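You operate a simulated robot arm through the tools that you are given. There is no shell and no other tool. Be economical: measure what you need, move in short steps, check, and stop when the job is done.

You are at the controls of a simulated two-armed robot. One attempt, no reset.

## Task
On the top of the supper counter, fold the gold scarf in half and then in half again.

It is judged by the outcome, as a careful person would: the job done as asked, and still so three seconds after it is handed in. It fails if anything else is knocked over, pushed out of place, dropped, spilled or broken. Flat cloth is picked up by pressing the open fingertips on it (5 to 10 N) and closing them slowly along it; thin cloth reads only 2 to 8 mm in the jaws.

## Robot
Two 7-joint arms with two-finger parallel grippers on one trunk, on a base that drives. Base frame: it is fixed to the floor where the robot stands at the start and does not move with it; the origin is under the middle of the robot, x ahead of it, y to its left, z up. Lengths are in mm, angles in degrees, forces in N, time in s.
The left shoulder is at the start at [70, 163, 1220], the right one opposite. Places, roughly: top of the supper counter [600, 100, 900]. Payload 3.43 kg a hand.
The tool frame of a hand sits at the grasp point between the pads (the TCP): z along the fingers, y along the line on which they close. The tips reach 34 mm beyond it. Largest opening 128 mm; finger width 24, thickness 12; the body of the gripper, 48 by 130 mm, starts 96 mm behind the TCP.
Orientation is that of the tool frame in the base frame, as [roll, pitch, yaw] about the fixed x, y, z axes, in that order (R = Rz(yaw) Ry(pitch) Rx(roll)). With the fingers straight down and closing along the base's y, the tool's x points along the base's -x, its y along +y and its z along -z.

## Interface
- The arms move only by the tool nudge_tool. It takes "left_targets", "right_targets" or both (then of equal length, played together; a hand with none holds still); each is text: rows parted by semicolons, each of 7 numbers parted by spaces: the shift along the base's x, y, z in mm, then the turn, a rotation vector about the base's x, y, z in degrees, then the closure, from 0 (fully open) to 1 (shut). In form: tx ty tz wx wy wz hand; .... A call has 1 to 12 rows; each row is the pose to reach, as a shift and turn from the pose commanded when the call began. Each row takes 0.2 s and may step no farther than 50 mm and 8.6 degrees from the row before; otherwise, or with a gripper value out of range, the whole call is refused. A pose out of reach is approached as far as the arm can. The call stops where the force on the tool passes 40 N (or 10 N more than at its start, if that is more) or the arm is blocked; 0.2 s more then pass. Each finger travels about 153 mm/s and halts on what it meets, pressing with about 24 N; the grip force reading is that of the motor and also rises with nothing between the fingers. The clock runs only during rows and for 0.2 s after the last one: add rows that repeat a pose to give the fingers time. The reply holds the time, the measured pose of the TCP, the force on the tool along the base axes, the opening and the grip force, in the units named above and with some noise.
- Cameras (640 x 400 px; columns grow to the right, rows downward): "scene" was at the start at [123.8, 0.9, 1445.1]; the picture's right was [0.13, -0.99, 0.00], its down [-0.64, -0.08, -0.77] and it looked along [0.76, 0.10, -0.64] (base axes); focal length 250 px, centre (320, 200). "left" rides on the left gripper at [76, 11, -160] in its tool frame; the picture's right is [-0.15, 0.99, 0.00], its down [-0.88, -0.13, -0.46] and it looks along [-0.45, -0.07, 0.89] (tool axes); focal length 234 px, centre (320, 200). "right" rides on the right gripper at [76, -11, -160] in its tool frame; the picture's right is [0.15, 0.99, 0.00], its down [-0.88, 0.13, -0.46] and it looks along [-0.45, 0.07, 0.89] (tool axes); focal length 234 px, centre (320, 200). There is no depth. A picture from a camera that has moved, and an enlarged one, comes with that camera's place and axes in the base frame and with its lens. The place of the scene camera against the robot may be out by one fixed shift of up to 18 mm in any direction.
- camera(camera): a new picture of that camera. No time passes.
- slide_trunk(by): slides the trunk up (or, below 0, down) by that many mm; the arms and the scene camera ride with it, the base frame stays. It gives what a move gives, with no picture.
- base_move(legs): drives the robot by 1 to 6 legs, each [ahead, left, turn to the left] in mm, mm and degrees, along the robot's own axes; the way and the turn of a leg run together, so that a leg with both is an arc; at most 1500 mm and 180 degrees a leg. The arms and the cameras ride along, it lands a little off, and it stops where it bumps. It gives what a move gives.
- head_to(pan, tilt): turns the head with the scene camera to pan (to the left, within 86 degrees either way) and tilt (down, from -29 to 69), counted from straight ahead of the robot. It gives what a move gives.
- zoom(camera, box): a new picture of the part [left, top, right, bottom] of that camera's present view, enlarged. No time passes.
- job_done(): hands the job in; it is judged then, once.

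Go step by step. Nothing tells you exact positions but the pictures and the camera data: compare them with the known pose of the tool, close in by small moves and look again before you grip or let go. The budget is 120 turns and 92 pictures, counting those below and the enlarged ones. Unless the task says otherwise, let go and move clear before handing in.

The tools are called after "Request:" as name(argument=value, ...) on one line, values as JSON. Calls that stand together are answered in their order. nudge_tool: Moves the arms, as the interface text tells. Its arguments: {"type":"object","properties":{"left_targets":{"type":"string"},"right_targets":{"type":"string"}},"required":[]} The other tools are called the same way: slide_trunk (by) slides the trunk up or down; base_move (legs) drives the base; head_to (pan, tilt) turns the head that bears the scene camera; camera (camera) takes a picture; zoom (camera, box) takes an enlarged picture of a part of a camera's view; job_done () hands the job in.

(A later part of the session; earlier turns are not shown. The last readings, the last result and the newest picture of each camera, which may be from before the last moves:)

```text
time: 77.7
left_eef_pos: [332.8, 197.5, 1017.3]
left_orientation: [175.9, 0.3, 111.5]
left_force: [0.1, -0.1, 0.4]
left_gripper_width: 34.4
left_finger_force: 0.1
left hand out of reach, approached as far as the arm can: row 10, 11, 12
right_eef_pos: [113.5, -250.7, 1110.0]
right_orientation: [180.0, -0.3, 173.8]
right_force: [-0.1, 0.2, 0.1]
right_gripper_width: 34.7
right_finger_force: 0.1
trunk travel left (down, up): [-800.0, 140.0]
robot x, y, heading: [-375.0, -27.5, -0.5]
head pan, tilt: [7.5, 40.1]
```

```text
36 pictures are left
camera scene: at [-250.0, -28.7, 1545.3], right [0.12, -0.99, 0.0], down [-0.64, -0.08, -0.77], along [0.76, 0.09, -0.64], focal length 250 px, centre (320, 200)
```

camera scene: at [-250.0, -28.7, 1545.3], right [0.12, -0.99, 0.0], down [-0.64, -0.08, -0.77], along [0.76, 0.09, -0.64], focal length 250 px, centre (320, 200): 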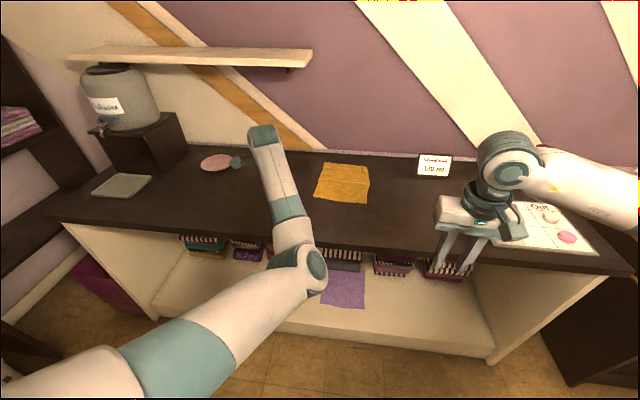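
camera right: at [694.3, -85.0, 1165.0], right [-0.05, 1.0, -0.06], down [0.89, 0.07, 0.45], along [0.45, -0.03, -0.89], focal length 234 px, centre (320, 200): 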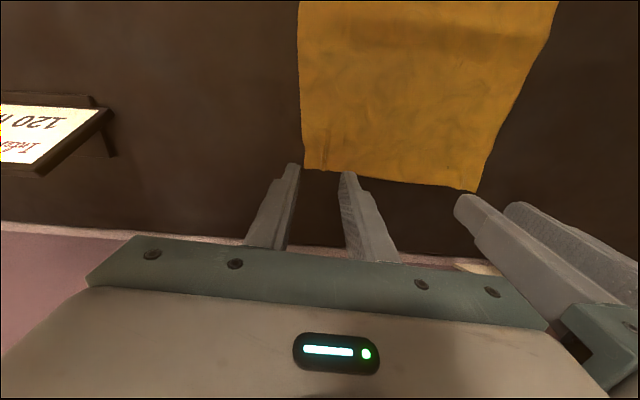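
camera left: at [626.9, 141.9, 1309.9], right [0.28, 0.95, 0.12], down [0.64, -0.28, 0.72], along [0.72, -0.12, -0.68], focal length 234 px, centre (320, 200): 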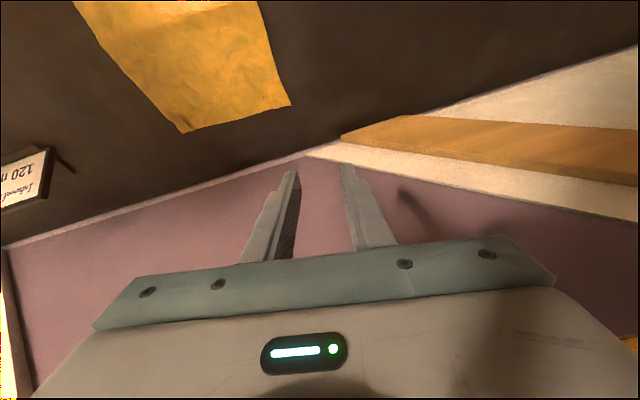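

Request:
nudge_tool(left_targets="0 0 0 0 0 8 0.73; 0 0 0 0 0 16 0.73; 0 0 0 0 0 24 0.73; 0 0 0 0 0 32 0.73; 0 0 0 0 0 40 0.73; 0 0 0 0 0 48 0.73; 0 0 0 0 0 56 0.73; 0 0 0 0 0 62.5 0.73; 0 0 0 0 0 62.5 0.73")

Request:
slide_trunk(by=80)

Request:
nudge_tool(left_targets="-30 0 0 0 0 0 0.73; -60 0 0 0 0 0 0.73; -90 0 0 0 0 0 0.73; -120 0 0 0 0 0 0.73; -120 0 0 0 0 0 0.73")

Request:
camera(camera="scene")

```text
time: 79.7
left_eef_pos: [329.5, 199.5, 1002.8]
left_orientation: [176.4, 0.5, 174.2]
left_force: [0.5, 0.6, -0.1]
left_gripper_width: 34.5
left_finger_force: 0.1
left hand out of reach, approached as far as the arm can: row 3, 4, 5, 6, 7, 8, 9
right_eef_pos: [112.6, -251.1, 1108.9]
right_orientation: [179.9, -0.3, 173.8]
right_force: [-0.6, -0.7, -0.3]
right_gripper_width: 34.6
right_finger_force: 0.1
trunk travel left (down, up): [-800.0, 140.0]
robot x, y, heading: [-373.8, -29.3, -0.3]
head pan, tilt: [7.5, 40.1]
```

```text
time: 80.9
left_eef_pos: [329.4, 198.8, 1083.3]
left_orientation: [176.4, 0.5, 174.1]
left_force: [0.4, -0.6, -0.4]
left_gripper_width: 34.7
left_finger_force: 0.0
right_eef_pos: [113.7, -252.1, 1190.3]
right_orientation: [179.9, -0.3, 173.8]
right_force: [0.0, -0.2, -0.8]
right_gripper_width: 34.5
right_finger_force: 0.0
trunk travel left (down, up): [-880.0, 60.0]
robot x, y, heading: [-371.2, -26.8, -0.4]
head pan, tilt: [7.5, 40.1]
```

```text
time: 82.1
left_eef_pos: [278.2, 264.0, 1043.6]
left_orientation: [174.5, 1.7, 176.2]
left_force: [-0.1, 0.5, 0.3]
left_gripper_width: 34.6
left_finger_force: 0.0
left hand out of reach, approached as far as the arm can: row 1, 2, 3, 4, 5
right_eef_pos: [114.6, -253.2, 1188.7]
right_orientation: [180.0, -0.4, 173.8]
right_force: [0.2, 0.2, 0.1]
right_gripper_width: 34.7
right_finger_force: 0.2
trunk travel left (down, up): [-880.0, 60.0]
robot x, y, heading: [-373.1, -25.6, -0.4]
head pan, tilt: [7.5, 40.1]
```

```text
35 pictures are left
camera scene: at [-248.5, -29.1, 1625.1], right [0.12, -0.99, 0.0], down [-0.64, -0.08, -0.77], along [0.76, 0.1, -0.64], focal length 250 px, centre (320, 200)
```

scene: 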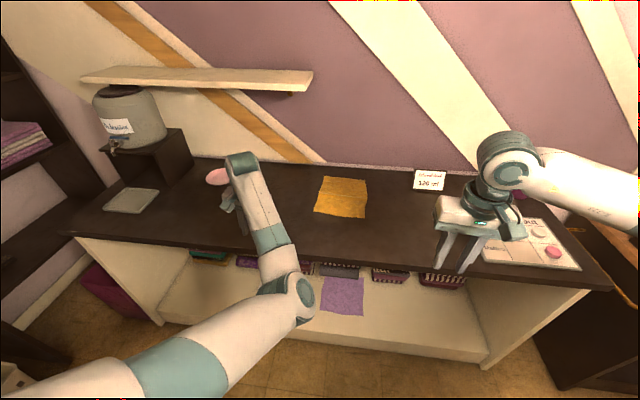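

The left arm is still limited on the inner side. I'll redo the stretch fully straight, then come back with the opposite wrist turn.

Request:
nudge_tool(left_targets="5 35 -25 0 0 8 0.73; 10 70 -50 0 0 16 0.73; 20 105 -60 0 0 24 0.73; 30 140 -70 0 0 32 0.73; 50 165 -80 0 0 40 0.73; 80 180 -90 0 0 48 0.73; 110 180 -90 0 0 56 0.73; 140 180 -90 0 0 64 0.73; 170 180 -85 0 0 64 0.73; 210 180 -80 0 0 64 0.73; 250 180 -70 0 0 64 0.73; 290 175 -60 0 0 64 0.73")

Request:
nudge_tool(left_targets="40 -10 20 0 0 -8 0.73; 80 -20 30 0 0 -16 0.73; 80 -30 30 0 0 -24 0.73; 80 -40 30 0 0 -32 0.73; 80 -50 30 0 0 -40 0.73; 80 -60 30 0 0 -48 0.73; 80 -70 30 0 0 -56 0.73; 80 -80 30 0 0 -64 0.73; 80 -90 30 0 0 -72 0.73; 80 -100 30 0 0 -80 0.73; 80 -110 30 0 0 -88 0.73")

Request:
nudge_tool(left_targets="0 -10 0 0 0 -8 0.73; 0 -20 0 0 0 -16 0.73; 0 -30 0 0 0 -24 0.73; 0 -40 0 0 0 -32 0.73; 0 -40 0 0 0 -40 0.73; -40 -40 0 0 0 -40 0.73; -80 -40 0 0 0 -40 0.73; -120 -40 0 0 0 -40 0.73; -160 -40 0 0 0 -40 0.73")

Request:
camera(camera="scene")

```text
time: 84.7
left_eef_pos: [418.0, 370.9, 971.7]
left_orientation: [177.3, 0.3, -123.0]
left_force: [0.5, 0.2, -0.7]
left_gripper_width: 34.4
left_finger_force: 0.2
left hand out of reach, approached as far as the arm can: row 8, 9, 10, 11, 12
right_eef_pos: [113.6, -251.5, 1190.2]
right_orientation: [180.0, -0.3, 173.9]
right_force: [0.2, -0.2, -0.1]
right_gripper_width: 34.7
right_finger_force: 0.0
trunk travel left (down, up): [-880.0, 60.0]
robot x, y, heading: [-372.8, -28.7, -0.4]
head pan, tilt: [7.5, 40.1]
```

```text
time: 87.1
left_eef_pos: [446.7, 249.4, 1010.7]
left_orientation: [177.2, 0.3, 148.8]
left_force: [0.0, 1.2, 0.9]
left_gripper_width: 34.7
left_finger_force: 0.0
left hand out of reach, approached as far as the arm can: row 1, 2, 3, 4, 5, 6, 7, 8, 9, 10, 11
right_eef_pos: [113.0, -251.5, 1190.1]
right_orientation: [179.9, -0.4, 173.9]
right_force: [-0.2, -1.0, 0.4]
right_gripper_width: 34.5
right_finger_force: 0.0
trunk travel left (down, up): [-880.0, 60.0]
robot x, y, heading: [-373.8, -29.6, -0.4]
head pan, tilt: [7.5, 40.1]
```

```text
time: 89.1
left_eef_pos: [284.1, 209.5, 1005.0]
left_orientation: [177.4, 0.5, 108.9]
left_force: [1.1, -0.5, -0.9]
left_gripper_width: 34.5
left_finger_force: 0.1
right_eef_pos: [112.3, -249.8, 1190.3]
right_orientation: [-179.9, -0.2, 173.9]
right_force: [-0.5, -0.2, -0.2]
right_gripper_width: 34.7
right_finger_force: 0.0
trunk travel left (down, up): [-880.0, 60.0]
robot x, y, heading: [-371.6, -25.1, -0.3]
head pan, tilt: [7.5, 40.1]
```

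```text
34 pictures are left
camera scene: at [-250.6, -25.4, 1625.3], right [0.12, -0.99, 0.0], down [-0.64, -0.08, -0.77], along [0.76, 0.09, -0.64], focal length 250 px, centre (320, 200)
```

scene: 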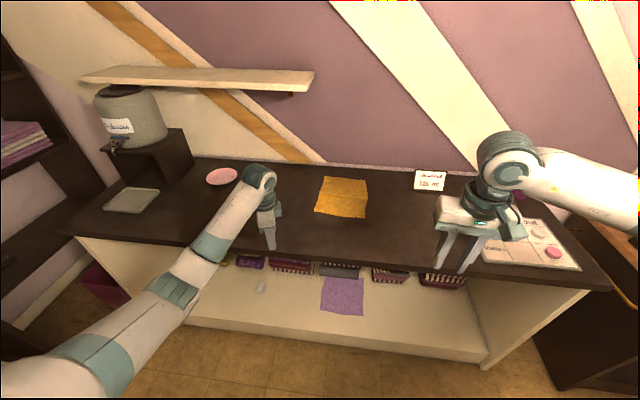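

The left arm now moves freely with the elbow on its own side. I'll pull it well in and turn the wrist back.

Request:
nudge_tool(left_targets="-30 0 20 0 0 0 0.73; -60 0 40 0 0 0 0.73; -90 0 60 0 0 0 0.73; -120 0 80 0 0 0 0.73; -150 0 100 0 0 8 0.73; -170 0 110 0 0 16 0.73; -180 0 120 0 0 24 0.73; -180 0 130 0 0 32 0.73; -180 0 140 0 0 40 0.73; -180 0 150 0 0 48 0.73; -180 0 150 0 0 56 0.73; -180 0 150 2.6 0 64.5 0.73")

Request:
camera(camera="scene")

```text
refused: row 12 steps farther than a row can; nothing moved
```

```text
33 pictures are left
camera scene: at [-250.6, -25.4, 1625.3], right [0.12, -0.99, 0.0], down [-0.64, -0.08, -0.77], along [0.76, 0.09, -0.64], focal length 250 px, centre (320, 200)
```

scene: 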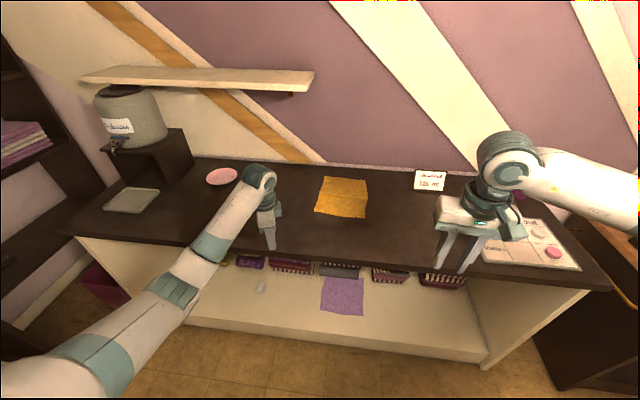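

Request:
nudge_tool(left_targets="-30 0 20 0 0 0 0.73; -60 0 40 0 0 0 0.73; -90 0 60 0 0 0 0.73; -120 0 80 0 0 0 0.73; -150 0 100 0 0 8 0.73; -170 0 110 0 0 16 0.73; -180 0 120 0 0 24 0.73; -180 0 130 0 0 32 0.73; -180 0 140 0 0 40 0.73; -180 0 150 0 0 48 0.73; -180 0 150 0 0 56 0.73; -180 0 150 0 0 64 0.73")

Request:
camera(camera="scene")

```text
time: 91.7
left_eef_pos: [104.5, 210.7, 1156.4]
left_orientation: [177.2, 0.4, 173.0]
left_force: [-0.7, -0.1, -0.6]
left_gripper_width: 34.6
left_finger_force: 0.1
right_eef_pos: [112.8, -252.2, 1189.9]
right_orientation: [-179.9, -0.3, 173.8]
right_force: [-0.5, 0.8, -0.3]
right_gripper_width: 34.7
right_finger_force: 0.1
trunk travel left (down, up): [-880.0, 60.0]
robot x, y, heading: [-370.3, -26.9, -0.2]
head pan, tilt: [7.5, 40.1]
```

```text
32 pictures are left
camera scene: at [-248.8, -28.1, 1625.1], right [0.12, -0.99, 0.0], down [-0.64, -0.08, -0.77], along [0.76, 0.09, -0.64], focal length 250 px, centre (320, 200)
```

scene: 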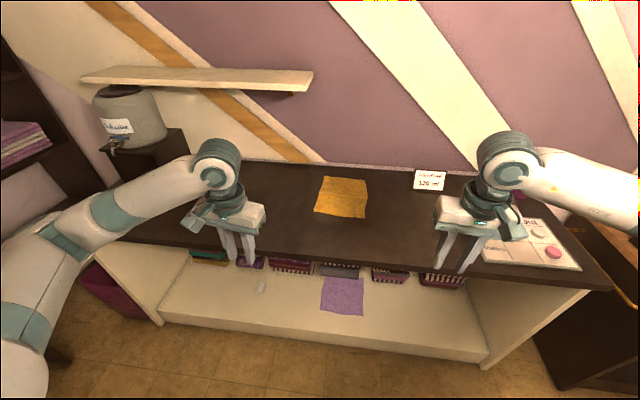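

The left elbow is back in its normal outward posture. I'll check how close the base can drive to the counter so the arms need not stretch.

Request:
head_to(pan=0, tilt=69)

Request:
camera(camera="scene")

```text
time: 92.6
left_eef_pos: [105.0, 210.7, 1156.1]
left_orientation: [177.3, 0.3, 172.9]
left_force: [-0.3, 0.0, -0.5]
left_gripper_width: 34.5
left_finger_force: 0.1
right_eef_pos: [113.2, -251.5, 1190.6]
right_orientation: [-180.0, -0.3, 174.0]
right_force: [-0.1, 0.3, 0.3]
right_gripper_width: 34.7
right_finger_force: 0.1
trunk travel left (down, up): [-880.0, 60.0]
robot x, y, heading: [-372.0, -30.4, -0.4]
head pan, tilt: [0.0, 68.8]
```

```text
31 pictures are left
camera scene: at [-277.4, -38.9, 1589.2], right [-0.01, -1.0, 0.0], down [-0.93, 0.01, -0.36], along [0.36, 0.0, -0.93], focal length 250 px, centre (320, 200)
```

scene: 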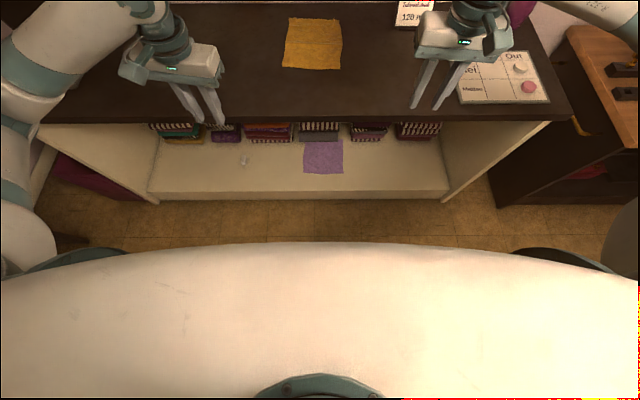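

I'll drive back to the counter and, rather than crowd it, drag the scarf about 60 mm closer by pressing on its near edge.

Request:
base_move(legs=[[376, 30, 0.4]])

Request:
head_to(pan=0, tilt=50)

Request:
camera(camera="scene")

```text
time: 95.0
left_eef_pos: [476.8, 244.6, 1156.0]
left_orientation: [177.2, 0.3, 173.5]
left_force: [-1.1, -0.1, 0.3]
left_gripper_width: 34.8
left_finger_force: 0.1
right_eef_pos: [489.1, -217.4, 1191.3]
right_orientation: [179.9, -0.3, 174.4]
right_force: [0.2, 0.5, 0.4]
right_gripper_width: 34.7
right_finger_force: 0.0
trunk travel left (down, up): [-880.0, 60.0]
robot x, y, heading: [6.2, 1.0, 0.1]
head pan, tilt: [0.0, 68.8]
```

```text
time: 95.8
left_eef_pos: [479.1, 244.1, 1155.4]
left_orientation: [177.2, 0.2, 173.5]
left_force: [0.2, 0.5, 0.0]
left_gripper_width: 34.5
left_finger_force: 0.1
right_eef_pos: [490.6, -217.6, 1190.2]
right_orientation: [-180.0, -0.3, 174.4]
right_force: [-0.2, 0.5, 0.9]
right_gripper_width: 34.8
right_finger_force: 0.1
trunk travel left (down, up): [-880.0, 60.0]
robot x, y, heading: [1.6, -2.1, 0.1]
head pan, tilt: [0.0, 50.0]
```

```text
30 pictures are left
camera scene: at [120.1, -8.9, 1610.9], right [0.0, -1.0, 0.0], down [-0.77, 0.0, -0.64], along [0.64, 0.0, -0.77], focal length 250 px, centre (320, 200)
```

scene: 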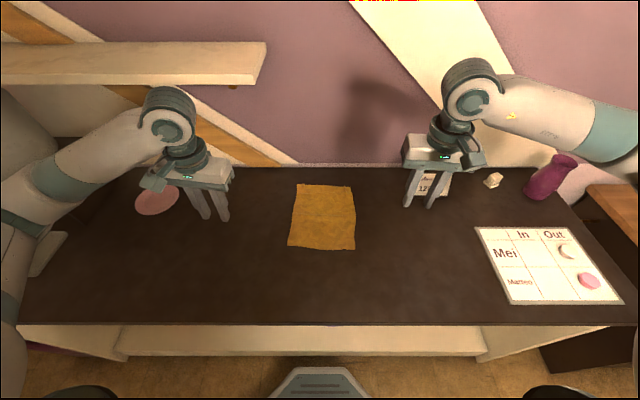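

There's a gap of roughly 70 mm to the base, so I'll creep 30 mm forward and bring both hands to the near edge for the drag.

Request:
base_move(legs=[[28, 0, 0]])

Request:
nudge_tool(left_targets="6 -25 -30 -0.4 0 0 0.73; 12 -50 -60 -0.8 0 0 0.73; 18 -75 -90 -1.2 0 0 0.73; 24 -100 -120 -1.6 0 0 0.73; 30 -125 -150 -2 0 0 0.73; 36 -150 -180 -2.4 0 0 0.73; 38 -172 -206 -2.8 0 0 0.73; 38 -172 -206 -2.8 0 0 0.73", right_targets="2 20 -35 0 0 0 0.73; 4 40 -70 0 0 0 0.73; 6 60 -105 0 0 0 0.73; 8 80 -140 0 0 0 0.73; 10 100 -175 0 0 0 0.73; 12 120 -210 0 0 0 0.73; 14 139 -240 0 0 0 0.73; 14 139 -240 0 0 0 0.73")

Request:
zoom(camera="scene", box=[240, 160, 400, 280])

```text
time: 96.7
left_eef_pos: [497.5, 245.0, 1159.0]
left_orientation: [177.3, 0.6, 173.6]
left_force: [-0.8, 0.5, 0.8]
left_gripper_width: 34.5
left_finger_force: 0.1
right_eef_pos: [511.3, -217.6, 1193.8]
right_orientation: [179.9, 0.0, 174.4]
right_force: [-0.6, 0.5, 0.5]
right_gripper_width: 34.5
right_finger_force: 0.0
trunk travel left (down, up): [-880.0, 60.0]
robot x, y, heading: [30.6, 0.6, 0.1]
head pan, tilt: [0.0, 50.0]
```

```text
time: 98.5
left_eef_pos: [542.9, 76.3, 947.0]
left_orientation: [-180.0, 0.6, 173.6]
left_force: [0.1, -0.3, -0.7]
left_gripper_width: 34.6
left_finger_force: 0.0
right_eef_pos: [531.1, -80.0, 951.4]
right_orientation: [180.0, -0.3, 174.4]
right_force: [0.7, 0.3, 0.4]
right_gripper_width: 34.5
right_finger_force: 0.0
trunk travel left (down, up): [-880.0, 60.0]
robot x, y, heading: [29.5, 2.7, 0.0]
head pan, tilt: [0.0, 50.0]
```

```text
3.33 times, centred on (320, 220) of scene
camera zoom: at [145.1, -8.6, 1611.2], right [0.0, -1.0, 0.0], down [-0.77, 0.0, -0.64], along [0.64, 0.0, -0.77], focal length 833 px, centre (320, 133)
```

zoom: 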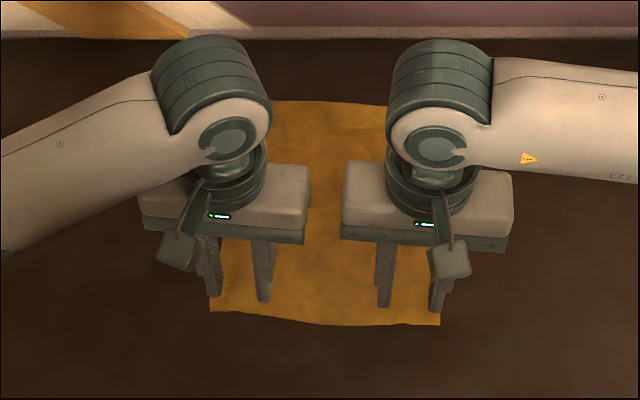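

Request:
nudge_tool(left_targets="2 -4 -6 0 0 0 0.73; 2 -4 -10 0 0 0 0.73; 2 -4 -13 0 0 0 0.73; 2 -4 -13 0 0 0 0.73", right_targets="2 3 -8 0 0 0 0.73; 2 3 -14 0 0 0 0.73; 2 3 -17 0 0 0 0.73; 2 3 -17 0 0 0 0.73")

```text
time: 99.5
left_eef_pos: [544.3, 71.3, 936.5]
left_orientation: [-180.0, 0.8, 173.5]
left_force: [-0.1, -1.1, 0.2]
left_gripper_width: 34.3
left_finger_force: 0.1
right_eef_pos: [532.8, -76.0, 935.1]
right_orientation: [179.9, -0.2, 174.4]
right_force: [-1.4, -1.1, 9.8]
right_gripper_width: 34.5
right_finger_force: 0.4
trunk travel left (down, up): [-880.0, 60.0]
robot x, y, heading: [27.4, -0.3, 0.1]
head pan, tilt: [0.0, 50.0]
```

Request:
nudge_tool(left_targets="0 0 -2 0 0 0 0.73; -5 0 -2.2 0 0 0 0.73; -11 0 -2.2 0 0 0 0.73; -17 0 -2.2 0 0 0 0.73; -23 0 -2.2 0 0 0 0.73; -29 0 -2.2 0 0 0 0.73; -35 0 -2.2 0 0 0 0.73; -41 0 -2.2 0 0 0 0.73; -47 0 -2.2 0 0 0 0.73; -50 0 -2.2 0 0 0 0.73", right_targets="0 0 -0.3 0 0 0 0.73; -5 0 -0.3 0 0 0 0.73; -11 0 -0.3 0 0 0 0.73; -17 0 -0.3 0 0 0 0.73; -23 0 -0.3 0 0 0 0.73; -29 0 -0.3 0 0 0 0.73; -35 0 -0.3 0 0 0 0.73; -41 0 -0.3 0 0 0 0.73; -47 0 -0.3 0 0 0 0.73; -50 0 -0.3 0 0 0 0.73")

Request:
zoom(camera="scene", box=[240, 160, 400, 280])

```text
time: 100.8
left_eef_pos: [516.9, 68.1, 935.0]
left_orientation: [-179.9, 0.6, 173.6]
left_force: [-0.9, 0.8, 6.1]
left_gripper_width: 34.3
left_finger_force: 0.1
right_eef_pos: [507.5, -75.0, 935.3]
right_orientation: [179.6, 0.1, 174.5]
right_force: [-2.5, 0.4, 13.6]
right_gripper_width: 34.8
right_finger_force: 0.0
trunk travel left (down, up): [-880.0, 60.0]
robot x, y, heading: [29.5, -2.1, -0.2]
head pan, tilt: [0.0, 50.0]
stopped in row 6 (right hand): the force on the tool passed its limit (the readings are from after the stop); the commanded pose is now the measured one
```

```text
3.33 times, centred on (320, 220) of scene
camera zoom: at [143.8, -8.9, 1611.0], right [0.0, -1.0, 0.0], down [-0.77, 0.0, -0.64], along [0.64, 0.0, -0.77], focal length 833 px, centre (320, 133)
```

zoom: 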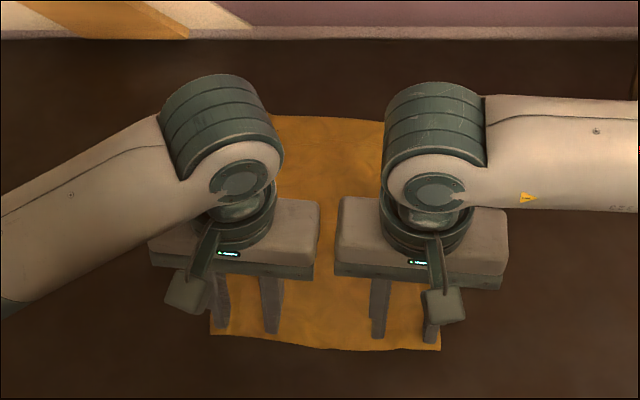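

The press-drag works: the whole scarf came about 25 mm. I'll do a bit more.

Request:
nudge_tool(left_targets="-5 0 -0.5 0 0 0 0.73; -11 0 -0.5 0 0 0 0.73; -17 0 -0.5 0 0 0 0.73; -23 0 -0.5 0 0 0 0.73; -30 0 -0.5 0 0 0 0.73; -30 0 10 0 0 0 0.73; -30 0 40 0 0 0 0.73; -30 0 80 0 0 0 0.73", right_targets="-5 0 0.3 0 0 0 0.73; -11 0 0.3 0 0 0 0.73; -17 0 0.3 0 0 0 0.73; -23 0 0.3 0 0 0 0.73; -30 0 0.3 0 0 0 0.73; -30 0 10 0 0 0 0.73; -30 0 40 0 0 0 0.73; -30 0 80 0 0 0 0.73")

Request:
zoom(camera="scene", box=[240, 160, 400, 280])

```text
time: 102.6
left_eef_pos: [487.9, 70.1, 1012.0]
left_orientation: [-179.9, 0.5, 173.7]
left_force: [0.7, -0.1, 0.0]
left_gripper_width: 34.4
left_finger_force: 0.1
right_eef_pos: [478.6, -76.3, 1014.0]
right_orientation: [179.9, 0.1, 174.4]
right_force: [0.1, -0.6, 0.8]
right_gripper_width: 34.5
right_finger_force: 0.0
trunk travel left (down, up): [-880.0, 60.0]
robot x, y, heading: [27.5, 0.0, 0.2]
head pan, tilt: [0.0, 50.0]
```

```text
3.33 times, centred on (320, 220) of scene
camera zoom: at [146.5, -8.4, 1610.8], right [0.0, -1.0, 0.0], down [-0.77, 0.0, -0.64], along [0.64, 0.0, -0.77], focal length 833 px, centre (320, 133)
```

zoom: 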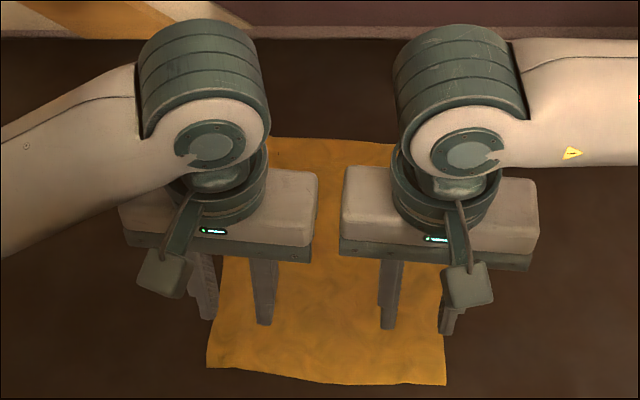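

The scarf now spans x ≈ 455–745. I'll go above the far corners to regrip the existing rucks.

Request:
nudge_tool(left_targets="42 -1 0 0 0 0 0.7; 84 -2 0 0 0 0 0.7; 126 -3 0 0 0 0 0.7; 168 -4 0 0 0 0 0.7; 210 -5 -10 0 0 0 0.7; 249 -6 -30 0 0 0 0.7; 249 -6 -40 0 0 0 0.7; 249 -6 -40 0 0 0 0.7", right_targets="42 -3 0 0 0 0 0.7; 84 -6 0 0 0 0 0.7; 126 -9 0 0 0 0 0.7; 168 -12 0 0 0 0 0.7; 210 -15 -10 0 0 0 0.7; 245 -18 -30 0 0 0 0.7; 245 -18 -40 0 0 0 0.7; 245 -18 -40 0 0 0 0.7")

Request:
camera(camera="left")

Request:
camera(camera="right")

Request:
zoom(camera="scene", box=[240, 140, 400, 260])

```text
time: 104.4
left_eef_pos: [736.1, 63.7, 976.6]
left_orientation: [-180.0, 0.6, 173.5]
left_force: [0.6, 1.3, -0.7]
left_gripper_width: 38.2
left_finger_force: 0.0
right_eef_pos: [723.0, -92.7, 973.3]
right_orientation: [179.9, -0.1, 174.4]
right_force: [0.9, -0.6, -0.4]
right_gripper_width: 38.2
right_finger_force: 0.1
trunk travel left (down, up): [-880.0, 60.0]
robot x, y, heading: [32.0, 2.8, 0.1]
head pan, tilt: [0.0, 50.0]
```

```text
26 pictures are left
camera left: at [662.0, 82.5, 1134.8], right [0.26, 0.97, 0.0], down [0.86, -0.23, 0.47], along [0.45, -0.12, -0.89], focal length 234 px, centre (320, 200)
```

left: 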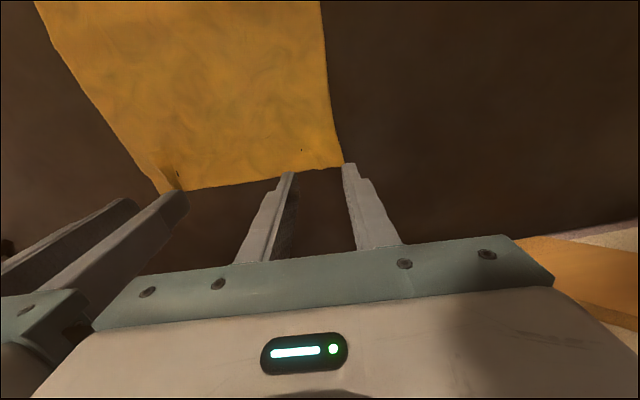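

```text
25 pictures are left
camera right: at [647.5, -97.4, 1132.5], right [-0.05, 1.0, 0.0], down [0.89, 0.04, 0.45], along [0.45, 0.03, -0.89], focal length 234 px, centre (320, 200)
```

right: 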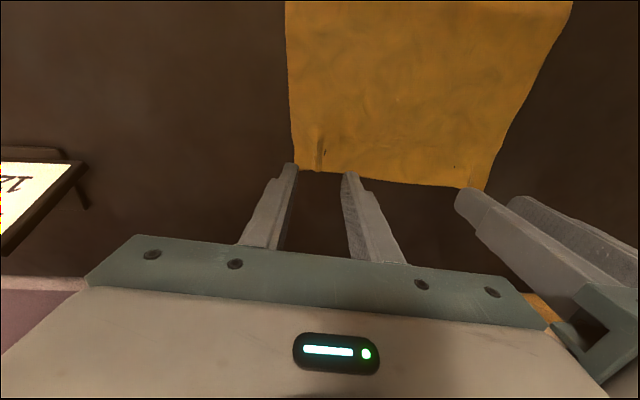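

```text
3.33 times, centred on (320, 200) of scene
camera zoom: at [145.7, -8.5, 1611.1], right [0.0, -1.0, 0.0], down [-0.77, 0.0, -0.64], along [0.64, 0.0, -0.77], focal length 833 px, centre (320, 200)
```

zoom: 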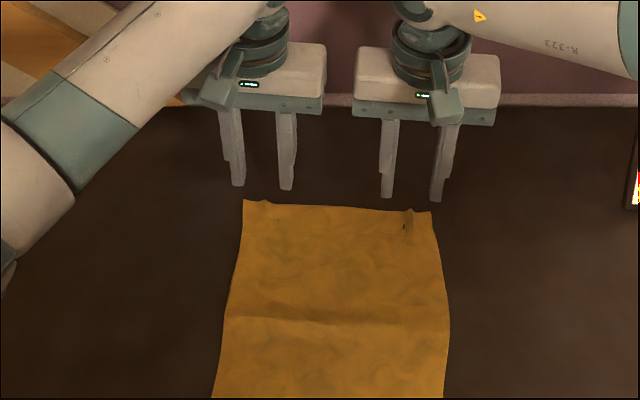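

Corners at (745, 86) and (731, −119). Fine alignment, then down to contact.

Request:
nudge_tool(left_targets="1 -8 -20 0 0 0 0.73; 1 -8 -36 0 0 0 0.73; 1 -8 -41 0 0 0 0.73; 1 -8 -41 0 0 0 0.73", right_targets="4 3 -20 0 0 0 0.73; 4 3 -34 0 0 0 0.73; 4 3 -38 0 0 0 0.73; 4 3 -38 0 0 0 0.73")

```text
time: 105.4
left_eef_pos: [739.4, 53.1, 935.7]
left_orientation: [-180.0, 0.7, 173.5]
left_force: [-0.1, -0.8, 3.1]
left_gripper_width: 34.5
left_finger_force: 0.1
right_eef_pos: [728.1, -90.6, 935.5]
right_orientation: [179.8, -0.1, 174.4]
right_force: [1.1, 0.6, 0.3]
right_gripper_width: 34.6
right_finger_force: 0.0
trunk travel left (down, up): [-880.0, 60.0]
robot x, y, heading: [33.7, 1.6, -0.1]
head pan, tilt: [0.0, 50.0]
```

Request:
nudge_tool(left_targets="-2 0 -0.5 0 0 0 0.76; -2 0 -0.5 0 0 0 0.79; -2 0 -0.5 0 0 0 0.82; -2 0 -0.5 0 0 0 0.85; -2 0 -0.5 0 0 0 0.88; -2 0 -0.5 0 0 0 0.91; -2 0 -0.5 0 0 0 0.94; -2 0 -0.5 0 0 0 0.97; -2 -1 -0.5 0 0 0 1; -2 -2 -0.5 0 0 0 1; -2 -3 0 0 0 0 1", right_targets="-2 0 -1.2 0 0 0 0.76; -2 0 -1.2 0 0 0 0.79; -2 0 -1.2 0 0 0 0.82; -2 0 -1.2 0 0 0 0.85; -2 0 -1.2 0 0 0 0.88; -2 0 -1.2 0 0 0 0.91; -2 0 -1.2 0 0 0 0.94; -2 0 -1.2 0 0 0 0.97; -2 1 -1.2 0 0 0 1; -2 2 -1.2 0 0 0 1; -2 3 -0.7 0 0 0 1")

Request:
zoom(camera="scene", box=[270, 180, 370, 260])

```text
time: 107.8
left_eef_pos: [735.4, 51.8, 935.0]
left_orientation: [180.0, 0.7, 173.6]
left_force: [-0.3, 2.8, 13.6]
left_gripper_width: 1.6
left_finger_force: 24.1
right_eef_pos: [722.8, -86.9, 936.0]
right_orientation: [179.8, -0.1, 174.5]
right_force: [0.0, -0.6, 4.4]
right_gripper_width: 1.9
right_finger_force: 24.3
trunk travel left (down, up): [-880.0, 60.0]
robot x, y, heading: [30.2, 2.7, -0.1]
head pan, tilt: [0.0, 50.0]
```

```text
5.00 times, centred on (320, 220) of scene
camera zoom: at [143.6, -8.5, 1611.3], right [0.0, -1.0, 0.0], down [-0.77, 0.0, -0.64], along [0.64, 0.0, -0.77], focal length 1250 px, centre (320, 100)
```

zoom: 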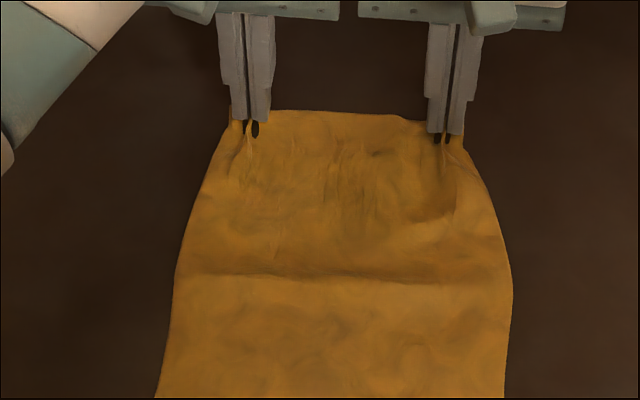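

Both corners are gripped. Now the low fold: first part with the arms, with the fingers tilting forward early and a lift of only about 60 mm.

Request:
nudge_tool(left_targets="0 0 20 0 0 0 1; -12.2 0.5 34.7 -0.5 -8 0 1; -26.3 1 46.8 -1.1 -16 0 1; -42.2 2 53.4 -1.6 -24 0 1; -57.9 2.5 55.4 -2.2 -32 0 1; -73.3 3 53 -2.7 -40 0 1; -88.3 4 50 -3.3 -48 0 1; -102.9 4.5 46.8 -3.8 -56 0 1; -117 5 43.2 -4.4 -64 0 1; -117 5 43.2 -4.4 -64 0 1", right_targets="0 0 20 0 0 0 1; -12.2 0.5 34.7 -0.5 -8 0 1; -26.3 1 46.8 -1.1 -16 0 1; -42.2 2 53.4 -1.6 -24 0 1; -57.9 2.5 55.4 -2.2 -32 0 1; -73.3 3 53 -2.7 -40 0 1; -88.3 4 50 -3.3 -48 0 1; -102.9 4.5 46.8 -3.8 -56 0 1; -117 5 43.2 -4.4 -64 0 1; -117 5 43.2 -4.4 -64 0 1")

Request:
camera(camera="scene")

```text
time: 109.5
left_eef_pos: [646.6, 67.5, 987.0]
left_orientation: [177.0, 51.1, 172.8]
left_force: [0.5, 7.5, -2.9]
left_gripper_width: 1.7
left_finger_force: 24.0
right_eef_pos: [637.7, -62.6, 999.4]
right_orientation: [174.3, 50.2, 170.0]
right_force: [-0.7, -6.3, 3.3]
right_gripper_width: 2.0
right_finger_force: 24.0
trunk travel left (down, up): [-880.0, 60.0]
robot x, y, heading: [30.2, 1.9, 0.3]
head pan, tilt: [0.0, 50.0]
stopped in row 8 (left hand): the force on the tool passed its limit (the readings are from after the stop); the commanded pose is now the measured one
```

```text
22 pictures are left
camera scene: at [145.2, -1.9, 1611.2], right [0.0, -1.0, 0.0], down [-0.77, -0.01, -0.64], along [0.64, 0.0, -0.77], focal length 250 px, centre (320, 200)
```

scene: 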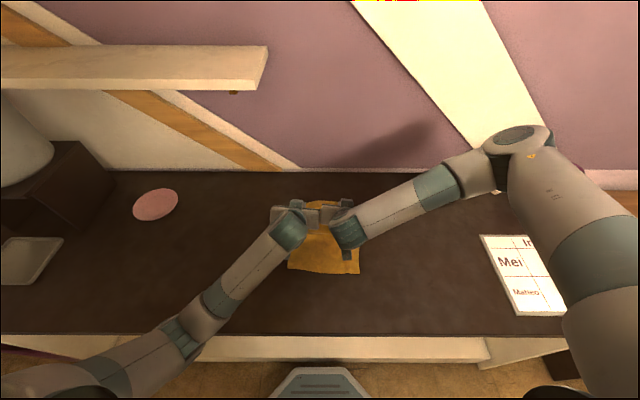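

The gripper bodies touched each other. I'll spread the hands slightly and carry on.

Request:
nudge_tool(left_targets="-2 2 0 0 0 0 1; -8 3 -2 0 -4 0 1; -18 3 -5 0 -8 0 1; -28 3 -9 0 -13 0 1; -28 3 -9 0 -13 0 1", right_targets="-2 -8 0 2 0 1 1; -8 -14 -5 4 -4 2 1; -20 -16 -12 5 -8 3 1; -32 -17 -20 5 -14 3 1; -32 -17 -20 5 -14 3 1")

Request:
zoom(camera="scene", box=[250, 170, 390, 290])

```text
time: 110.4
left_eef_pos: [629.7, 68.6, 986.2]
left_orientation: [174.3, 59.7, 171.3]
left_force: [1.6, 1.5, -0.3]
left_gripper_width: 1.9
left_finger_force: 23.5
right_eef_pos: [622.1, -57.5, 1004.4]
right_orientation: [165.8, 56.5, 164.3]
right_force: [-0.8, -1.5, 0.1]
right_gripper_width: 1.7
right_finger_force: 24.5
right hand out of reach, approached as far as the arm can: row 2, 3, 4
trunk travel left (down, up): [-880.0, 60.0]
robot x, y, heading: [29.3, 1.0, 0.1]
head pan, tilt: [0.0, 50.0]
stopped in row 4 (left hand): the force on the tool passed its limit (the readings are from after the stop); the commanded pose is now the measured one
```

```text
3.33 times, centred on (320, 230) of scene
camera zoom: at [145.4, -11.1, 1611.2], right [0.0, -1.0, 0.0], down [-0.77, 0.0, -0.64], along [0.64, 0.0, -0.77], focal length 833 px, centre (320, 100)
```

zoom: 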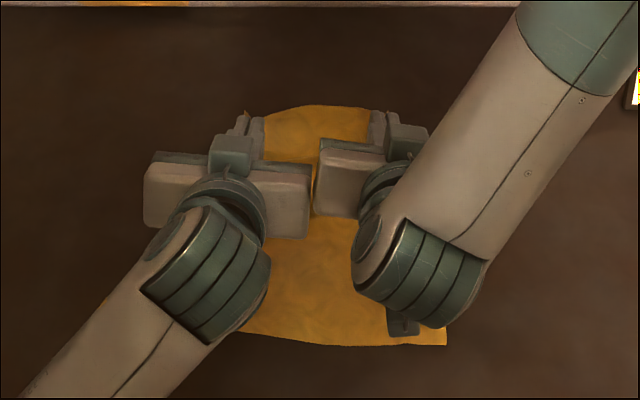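

The right wrist is at its limit this close in, so I'll open the spacing with the left hand and let the base carry the fold backward.

Request:
nudge_tool(left_targets="0 6 -2 0 0 0 1; 0 10 -6 0 0 0 1; 0 10 -6 0 0 0 1")

Request:
base_move(legs=[[-150, 0, 0]])

Request:
camera(camera="scene")

```text
time: 111.2
left_eef_pos: [631.0, 81.7, 978.1]
left_orientation: [174.5, 59.6, 171.4]
left_force: [-0.2, 0.3, 0.3]
left_gripper_width: 1.7
left_finger_force: 23.8
right_eef_pos: [623.2, -55.7, 1003.5]
right_orientation: [165.9, 56.6, 164.5]
right_force: [0.1, 0.4, -0.2]
right_gripper_width: 1.6
right_finger_force: 24.0
trunk travel left (down, up): [-880.0, 60.0]
robot x, y, heading: [28.9, 1.4, 0.1]
head pan, tilt: [0.0, 50.0]
```

```text
time: 112.6
left_eef_pos: [481.6, 79.0, 978.2]
left_orientation: [174.7, 59.6, 171.2]
left_force: [0.6, 0.4, -0.2]
left_gripper_width: 1.9
left_finger_force: 23.9
right_eef_pos: [472.3, -56.0, 1003.0]
right_orientation: [166.1, 56.5, 164.5]
right_force: [-0.1, 0.0, -0.4]
right_gripper_width: 1.9
right_finger_force: 24.2
trunk travel left (down, up): [-880.0, 60.0]
robot x, y, heading: [-125.1, 2.7, 0.2]
head pan, tilt: [0.0, 50.0]
```

```text
20 pictures are left
camera scene: at [-1.9, -8.6, 1610.8], right [0.0, -1.0, 0.0], down [-0.77, 0.0, -0.64], along [0.64, 0.0, -0.77], focal length 250 px, centre (320, 200)
```

scene: 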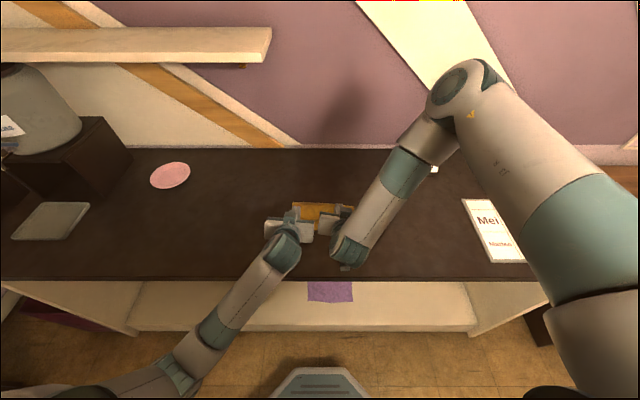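

Request:
zoom(camera="scene", box=[260, 180, 380, 270])

Request:
camera(camera="left")

```text
4.44 times, centred on (320, 225) of scene
camera zoom: at [-1.9, -8.6, 1610.8], right [0.0, -1.0, 0.0], down [-0.77, 0.0, -0.64], along [0.64, 0.0, -0.77], focal length 1111 px, centre (320, 89)
```

zoom: 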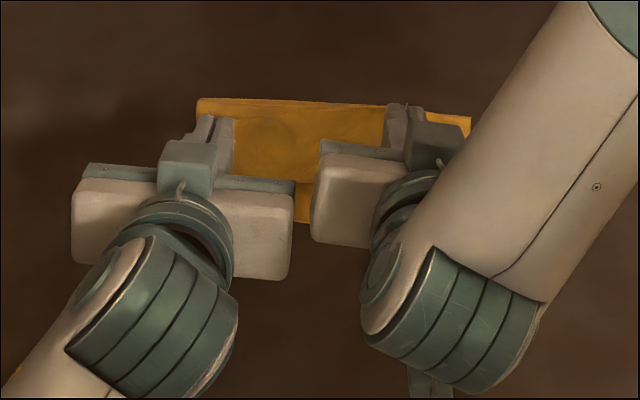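

```text
18 pictures are left
camera left: at [307.4, 101.6, 994.3], right [0.14, 0.97, 0.17], down [0.04, -0.18, 0.98], along [0.99, -0.13, -0.07], focal length 234 px, centre (320, 200)
```

left: 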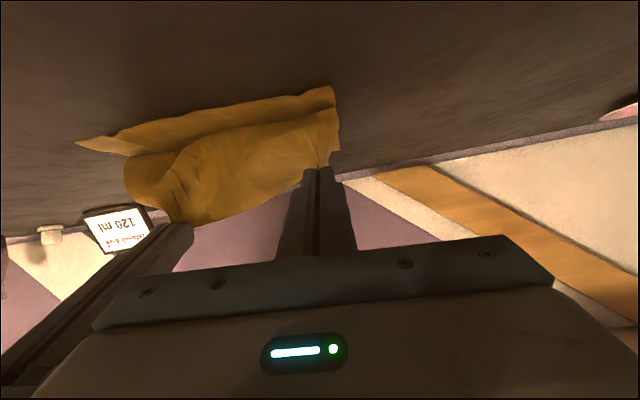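

Too much cloth has come over again, but I can fix that by smoothing the top layer forward while holding the near edge. First I'll lower both hands using the trunk and lay the gripped edge just past the near edge.

Request:
nudge_tool(left_targets="0 0 12 0 0 0 1; 0 0 24 0 0 0 1; 0 0 24 0 0 0 1")

Request:
slide_trunk(by=-60)

Request:
base_move(legs=[[-50, 0, 0]])

Request:
zoom(camera="scene", box=[260, 180, 380, 270])

```text
time: 113.4
left_eef_pos: [480.5, 80.3, 1001.6]
left_orientation: [174.5, 59.6, 171.2]
left_force: [-0.5, 0.0, -0.1]
left_gripper_width: 1.8
left_finger_force: 23.7
right_eef_pos: [471.4, -56.5, 1004.0]
right_orientation: [166.0, 56.6, 164.3]
right_force: [-0.3, -0.6, -0.5]
right_gripper_width: 1.8
right_finger_force: 24.1
trunk travel left (down, up): [-880.0, 60.0]
robot x, y, heading: [-119.3, 5.2, -0.1]
head pan, tilt: [0.0, 50.0]
```

```text
time: 114.4
left_eef_pos: [480.9, 80.5, 941.7]
left_orientation: [174.5, 59.6, 171.2]
left_force: [0.1, -0.6, -0.3]
left_gripper_width: 2.0
left_finger_force: 24.4
right_eef_pos: [470.8, -56.2, 944.0]
right_orientation: [166.0, 56.8, 164.4]
right_force: [0.2, -0.3, 0.1]
right_gripper_width: 1.8
right_finger_force: 24.1
trunk travel left (down, up): [-820.0, 120.0]
robot x, y, heading: [-119.9, 0.5, -0.0]
head pan, tilt: [0.0, 50.0]
```

```text
time: 115.3
left_eef_pos: [435.4, 80.0, 939.8]
left_orientation: [174.6, 59.4, 171.2]
left_force: [0.3, 0.2, -0.3]
left_gripper_width: 2.0
left_finger_force: 24.4
right_eef_pos: [425.2, -57.4, 940.9]
right_orientation: [166.0, 56.5, 164.5]
right_force: [0.6, -0.2, 0.4]
right_gripper_width: 1.8
right_finger_force: 23.9
trunk travel left (down, up): [-820.0, 120.0]
robot x, y, heading: [-169.1, 3.0, 0.2]
head pan, tilt: [0.0, 50.0]
```

```text
4.44 times, centred on (320, 225) of scene
camera zoom: at [-49.0, -8.8, 1550.5], right [0.0, -1.0, 0.0], down [-0.77, 0.0, -0.64], along [0.64, 0.0, -0.77], focal length 1111 px, centre (320, 89)
```

zoom: 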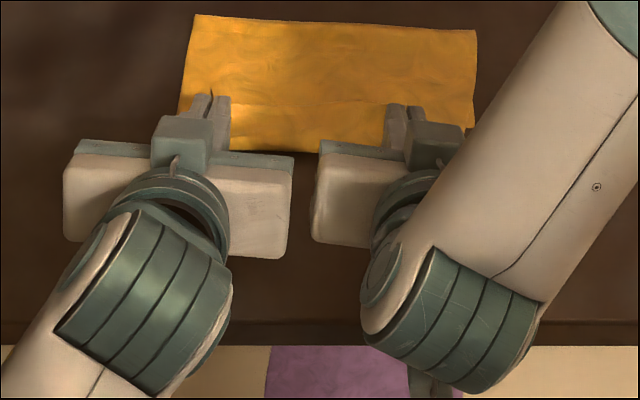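

The top layer reaches x ≈ 438 with a small J-curl to the grips. I'll pull it straight with the base, then let go so it lies flat without a curl.

Request:
base_move(legs=[[-46, 0, 0]])

Request:
zoom(camera="scene", box=[260, 160, 380, 250])

```text
time: 116.2
left_eef_pos: [389.3, 80.5, 940.4]
left_orientation: [174.5, 59.5, 171.5]
left_force: [-0.9, 0.3, 0.2]
left_gripper_width: 1.8
left_finger_force: 23.5
right_eef_pos: [381.3, -56.8, 940.2]
right_orientation: [166.0, 56.5, 164.5]
right_force: [-0.3, 0.4, 0.1]
right_gripper_width: 1.8
right_finger_force: 23.6
trunk travel left (down, up): [-820.0, 120.0]
robot x, y, heading: [-218.4, -0.5, -0.0]
head pan, tilt: [0.0, 50.0]
```

```text
4.44 times, centred on (320, 205) of scene
camera zoom: at [-93.9, -8.8, 1550.5], right [0.0, -1.0, 0.0], down [-0.77, 0.0, -0.64], along [0.64, 0.0, -0.77], focal length 1111 px, centre (320, 178)
```

zoom: 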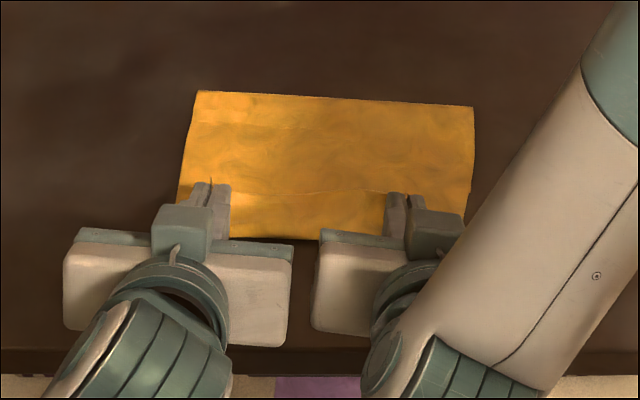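

The whole packet slides rather than uncurling, so there's decent stiffness in the cloth. I'll release here, raise the hands clear, and see how the hem settles.

Request:
nudge_tool(left_targets="0 0 0 0 0 0 0.9; 0 0 0 0 0 0 0.8; 0 0 0 0 0 0 0.75; 0 0 20 0 0 0 0.75; -10 5 60 0 0 0 0.75; -20 15 100 0 0 0 0.75; -30 30 140 0 8 0 0.75; -40 50 170 0 16 0 0.75; -40 70 190 0 24 0 0.75; -40 90 200 0 32 0 0.75", right_targets="0 0 0 0 0 0 0.9; 0 0 0 0 0 0 0.8; 0 0 0 0 0 0 0.75; 0 0 20 0 0 0 0.75; 0 -5 60 0 0 0 0.75; 0 -15 100 0 0 0 0.75; 0 -30 140 0 8 0 0.75; 0 -50 170 0 16 0 0.75; 0 -70 190 0 24 0 0.75; 0 -90 200 0 32 0 0.75")

Request:
camera(camera="scene")

```text
time: 118.3
left_eef_pos: [376.2, 237.5, 1063.3]
left_orientation: [166.6, 33.8, 172.4]
left_force: [1.2, 0.3, 0.1]
left_gripper_width: 31.9
left_finger_force: 0.1
left hand out of reach, approached as far as the arm can: row 8, 9, 10
right_eef_pos: [380.6, -126.9, 1134.2]
right_orientation: [173.7, 32.4, 170.0]
right_force: [0.4, -0.1, 0.7]
right_gripper_width: 32.0
right_finger_force: 0.1
trunk travel left (down, up): [-820.0, 120.0]
robot x, y, heading: [-214.4, 0.2, 0.0]
head pan, tilt: [0.0, 50.0]
stopped in row 10 (left hand): the arm was blocked; the commanded pose is now the measured one
```

```text
15 pictures are left
camera scene: at [-96.9, -7.2, 1550.8], right [0.0, -1.0, 0.0], down [-0.77, 0.0, -0.64], along [0.64, 0.0, -0.77], focal length 250 px, centre (320, 200)
```

scene: 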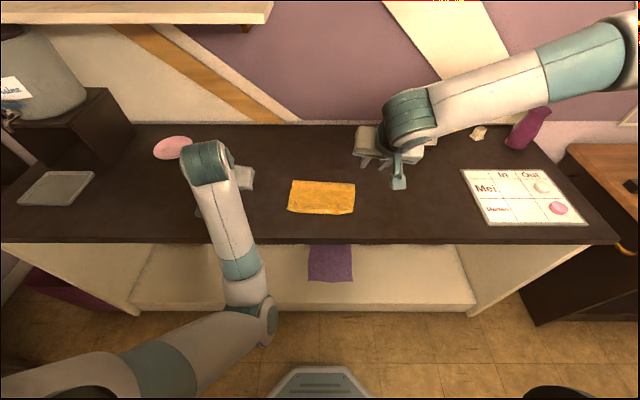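

Request:
zoom(camera="scene", box=[275, 165, 370, 225])

```text
6.67 times, centred on (322, 195) of scene
camera zoom: at [-96.9, -7.2, 1550.8], right [0.0, -1.0, 0.0], down [-0.77, 0.0, -0.64], along [0.64, 0.0, -0.77], focal length 1666 px, centre (303, 233)
```

zoom: 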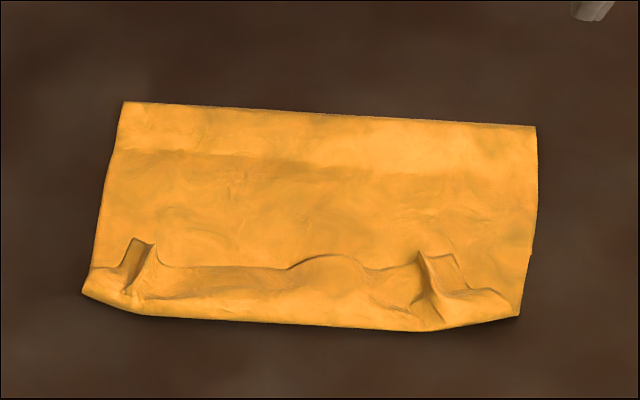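

The scarf is now a tidy half: about 140 × 218 mm, with the free edge tucked back over the lower edge. For the second fold the right hand will bring the left side over to the right side, so I'll reposition the base and turn that hand 90°.

Request:
base_move(legs=[[85, 150, 0]])

Request:
nudge_tool(right_targets="0 0 0 0 8 0 0.6; 0 0 0 0 16 0 0.6; 0 0 0 0 24 0 0.6; 0 0 0 0 32 0 0.6; 0 0 0 0 32 0 0.6")

Request:
nudge_tool(right_targets="0 10 -10 0 0 -8 0.6; 0 20 -20 0 0 -16 0.6; 0 30 -30 0 0 -24 0.6; 0 40 -40 0 0 -32 0.6; 0 50 -50 0 0 -40 0.6; 0 50 -50 0 0 -48 0.6; 0 50 -50 0 0 -56 0.6; 0 50 -50 0 0 -64 0.6; 0 50 -50 0 0 -72 0.6; 0 50 -50 0 0 -80 0.6; 0 50 -50 0 0 -84 0.6")

Request:
camera(camera="scene")

```text
time: 119.7
left_eef_pos: [457.0, 380.0, 1064.7]
left_orientation: [166.6, 33.9, 172.1]
left_force: [-0.4, -0.5, -0.1]
left_gripper_width: 32.2
left_finger_force: 0.1
right_eef_pos: [461.0, 14.5, 1136.5]
right_orientation: [173.6, 32.5, 169.7]
right_force: [-0.3, 0.3, 0.5]
right_gripper_width: 31.8
right_finger_force: 0.0
trunk travel left (down, up): [-820.0, 120.0]
robot x, y, heading: [-131.2, 147.9, 0.0]
head pan, tilt: [0.0, 50.0]
```

```text
time: 120.9
left_eef_pos: [457.9, 381.5, 1063.4]
left_orientation: [166.6, 34.0, 172.2]
left_force: [-0.3, -0.4, -0.3]
left_gripper_width: 32.2
left_finger_force: 0.1
right_eef_pos: [462.5, 16.8, 1136.8]
right_orientation: [179.1, 0.7, 171.4]
right_force: [-0.7, -0.6, 0.5]
right_gripper_width: 51.4
right_finger_force: 0.1
trunk travel left (down, up): [-820.0, 120.0]
robot x, y, heading: [-128.6, 147.3, 0.1]
head pan, tilt: [0.0, 50.0]
```

```text
time: 123.3
left_eef_pos: [458.2, 380.6, 1063.3]
left_orientation: [166.6, 33.9, 172.2]
left_force: [-0.5, -0.3, -0.6]
left_gripper_width: 31.9
left_finger_force: 0.1
right_eef_pos: [463.1, 65.9, 1085.6]
right_orientation: [179.1, 0.9, 87.2]
right_force: [0.2, 0.3, -0.4]
right_gripper_width: 51.4
right_finger_force: 0.0
trunk travel left (down, up): [-820.0, 120.0]
robot x, y, heading: [-128.2, 148.0, -0.0]
head pan, tilt: [0.0, 50.0]
```

```text
13 pictures are left
camera scene: at [-14.4, 138.3, 1551.1], right [0.0, -1.0, 0.0], down [-0.77, 0.0, -0.64], along [0.64, 0.0, -0.77], focal length 250 px, centre (320, 200)
```

scene: 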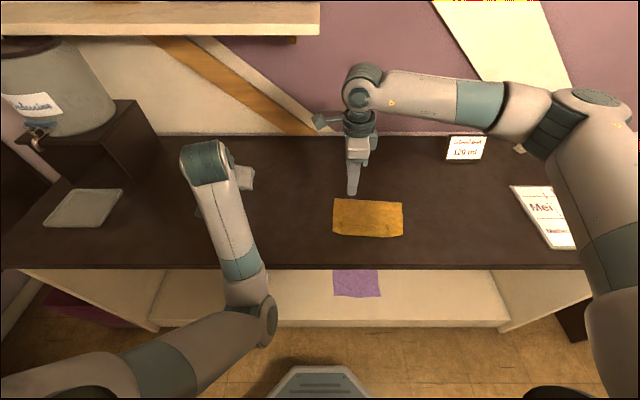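

The right hand is turned and ready. I'll lower it astride the middle of the packet's left edge.

Request:
nudge_tool(right_targets="5 10 -40 0 0 0 0.6; 10 20 -80 0 0 0 0.6; 15 31 -120 0 0 0 0.6; 15 31 -140 0 0 0 0.6; 15 31 -140 0 0 0 0.6")

Request:
camera(camera="right")

Request:
zoom(camera="scene", box=[300, 150, 420, 250])

```text
time: 124.5
left_eef_pos: [457.9, 381.2, 1063.3]
left_orientation: [166.5, 33.9, 172.2]
left_force: [-1.0, 0.0, 0.0]
left_gripper_width: 31.9
left_finger_force: 0.0
right_eef_pos: [476.3, 98.8, 944.6]
right_orientation: [179.2, 1.0, 87.3]
right_force: [-0.5, -0.4, 0.3]
right_gripper_width: 51.1
right_finger_force: 0.0
trunk travel left (down, up): [-820.0, 120.0]
robot x, y, heading: [-131.1, 149.7, -0.2]
head pan, tilt: [0.0, 50.0]
```

```text
12 pictures are left
camera right: at [466.9, 176.5, 1102.8], right [0.99, 0.1, 0.01], down [0.08, -0.88, 0.47], along [0.06, -0.47, -0.88], focal length 234 px, centre (320, 200)
```

right: 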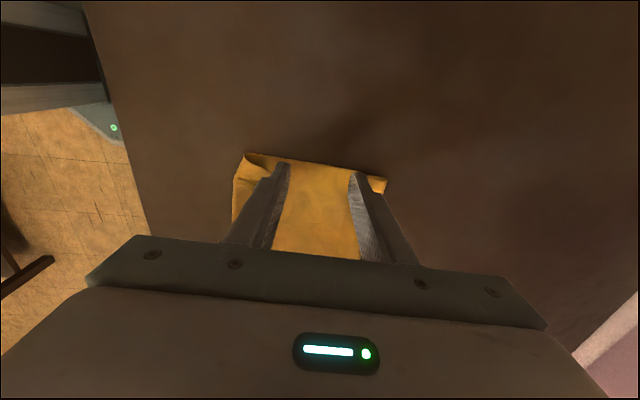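

```text
4.00 times, centred on (360, 200) of scene
camera zoom: at [-14.8, 138.3, 1551.1], right [0.0, -1.0, 0.0], down [-0.77, 0.0, -0.64], along [0.64, 0.0, -0.77], focal length 1000 px, centre (160, 200)
```

zoom: 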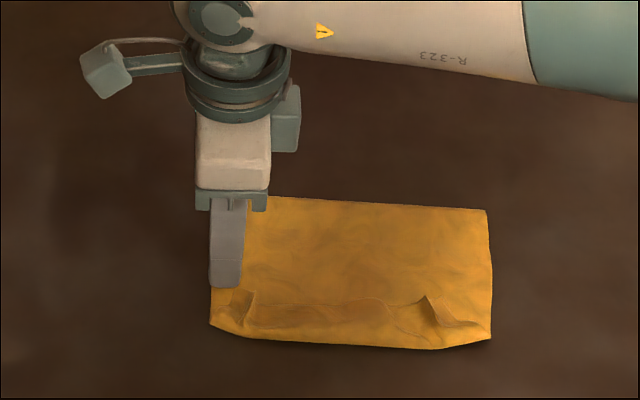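

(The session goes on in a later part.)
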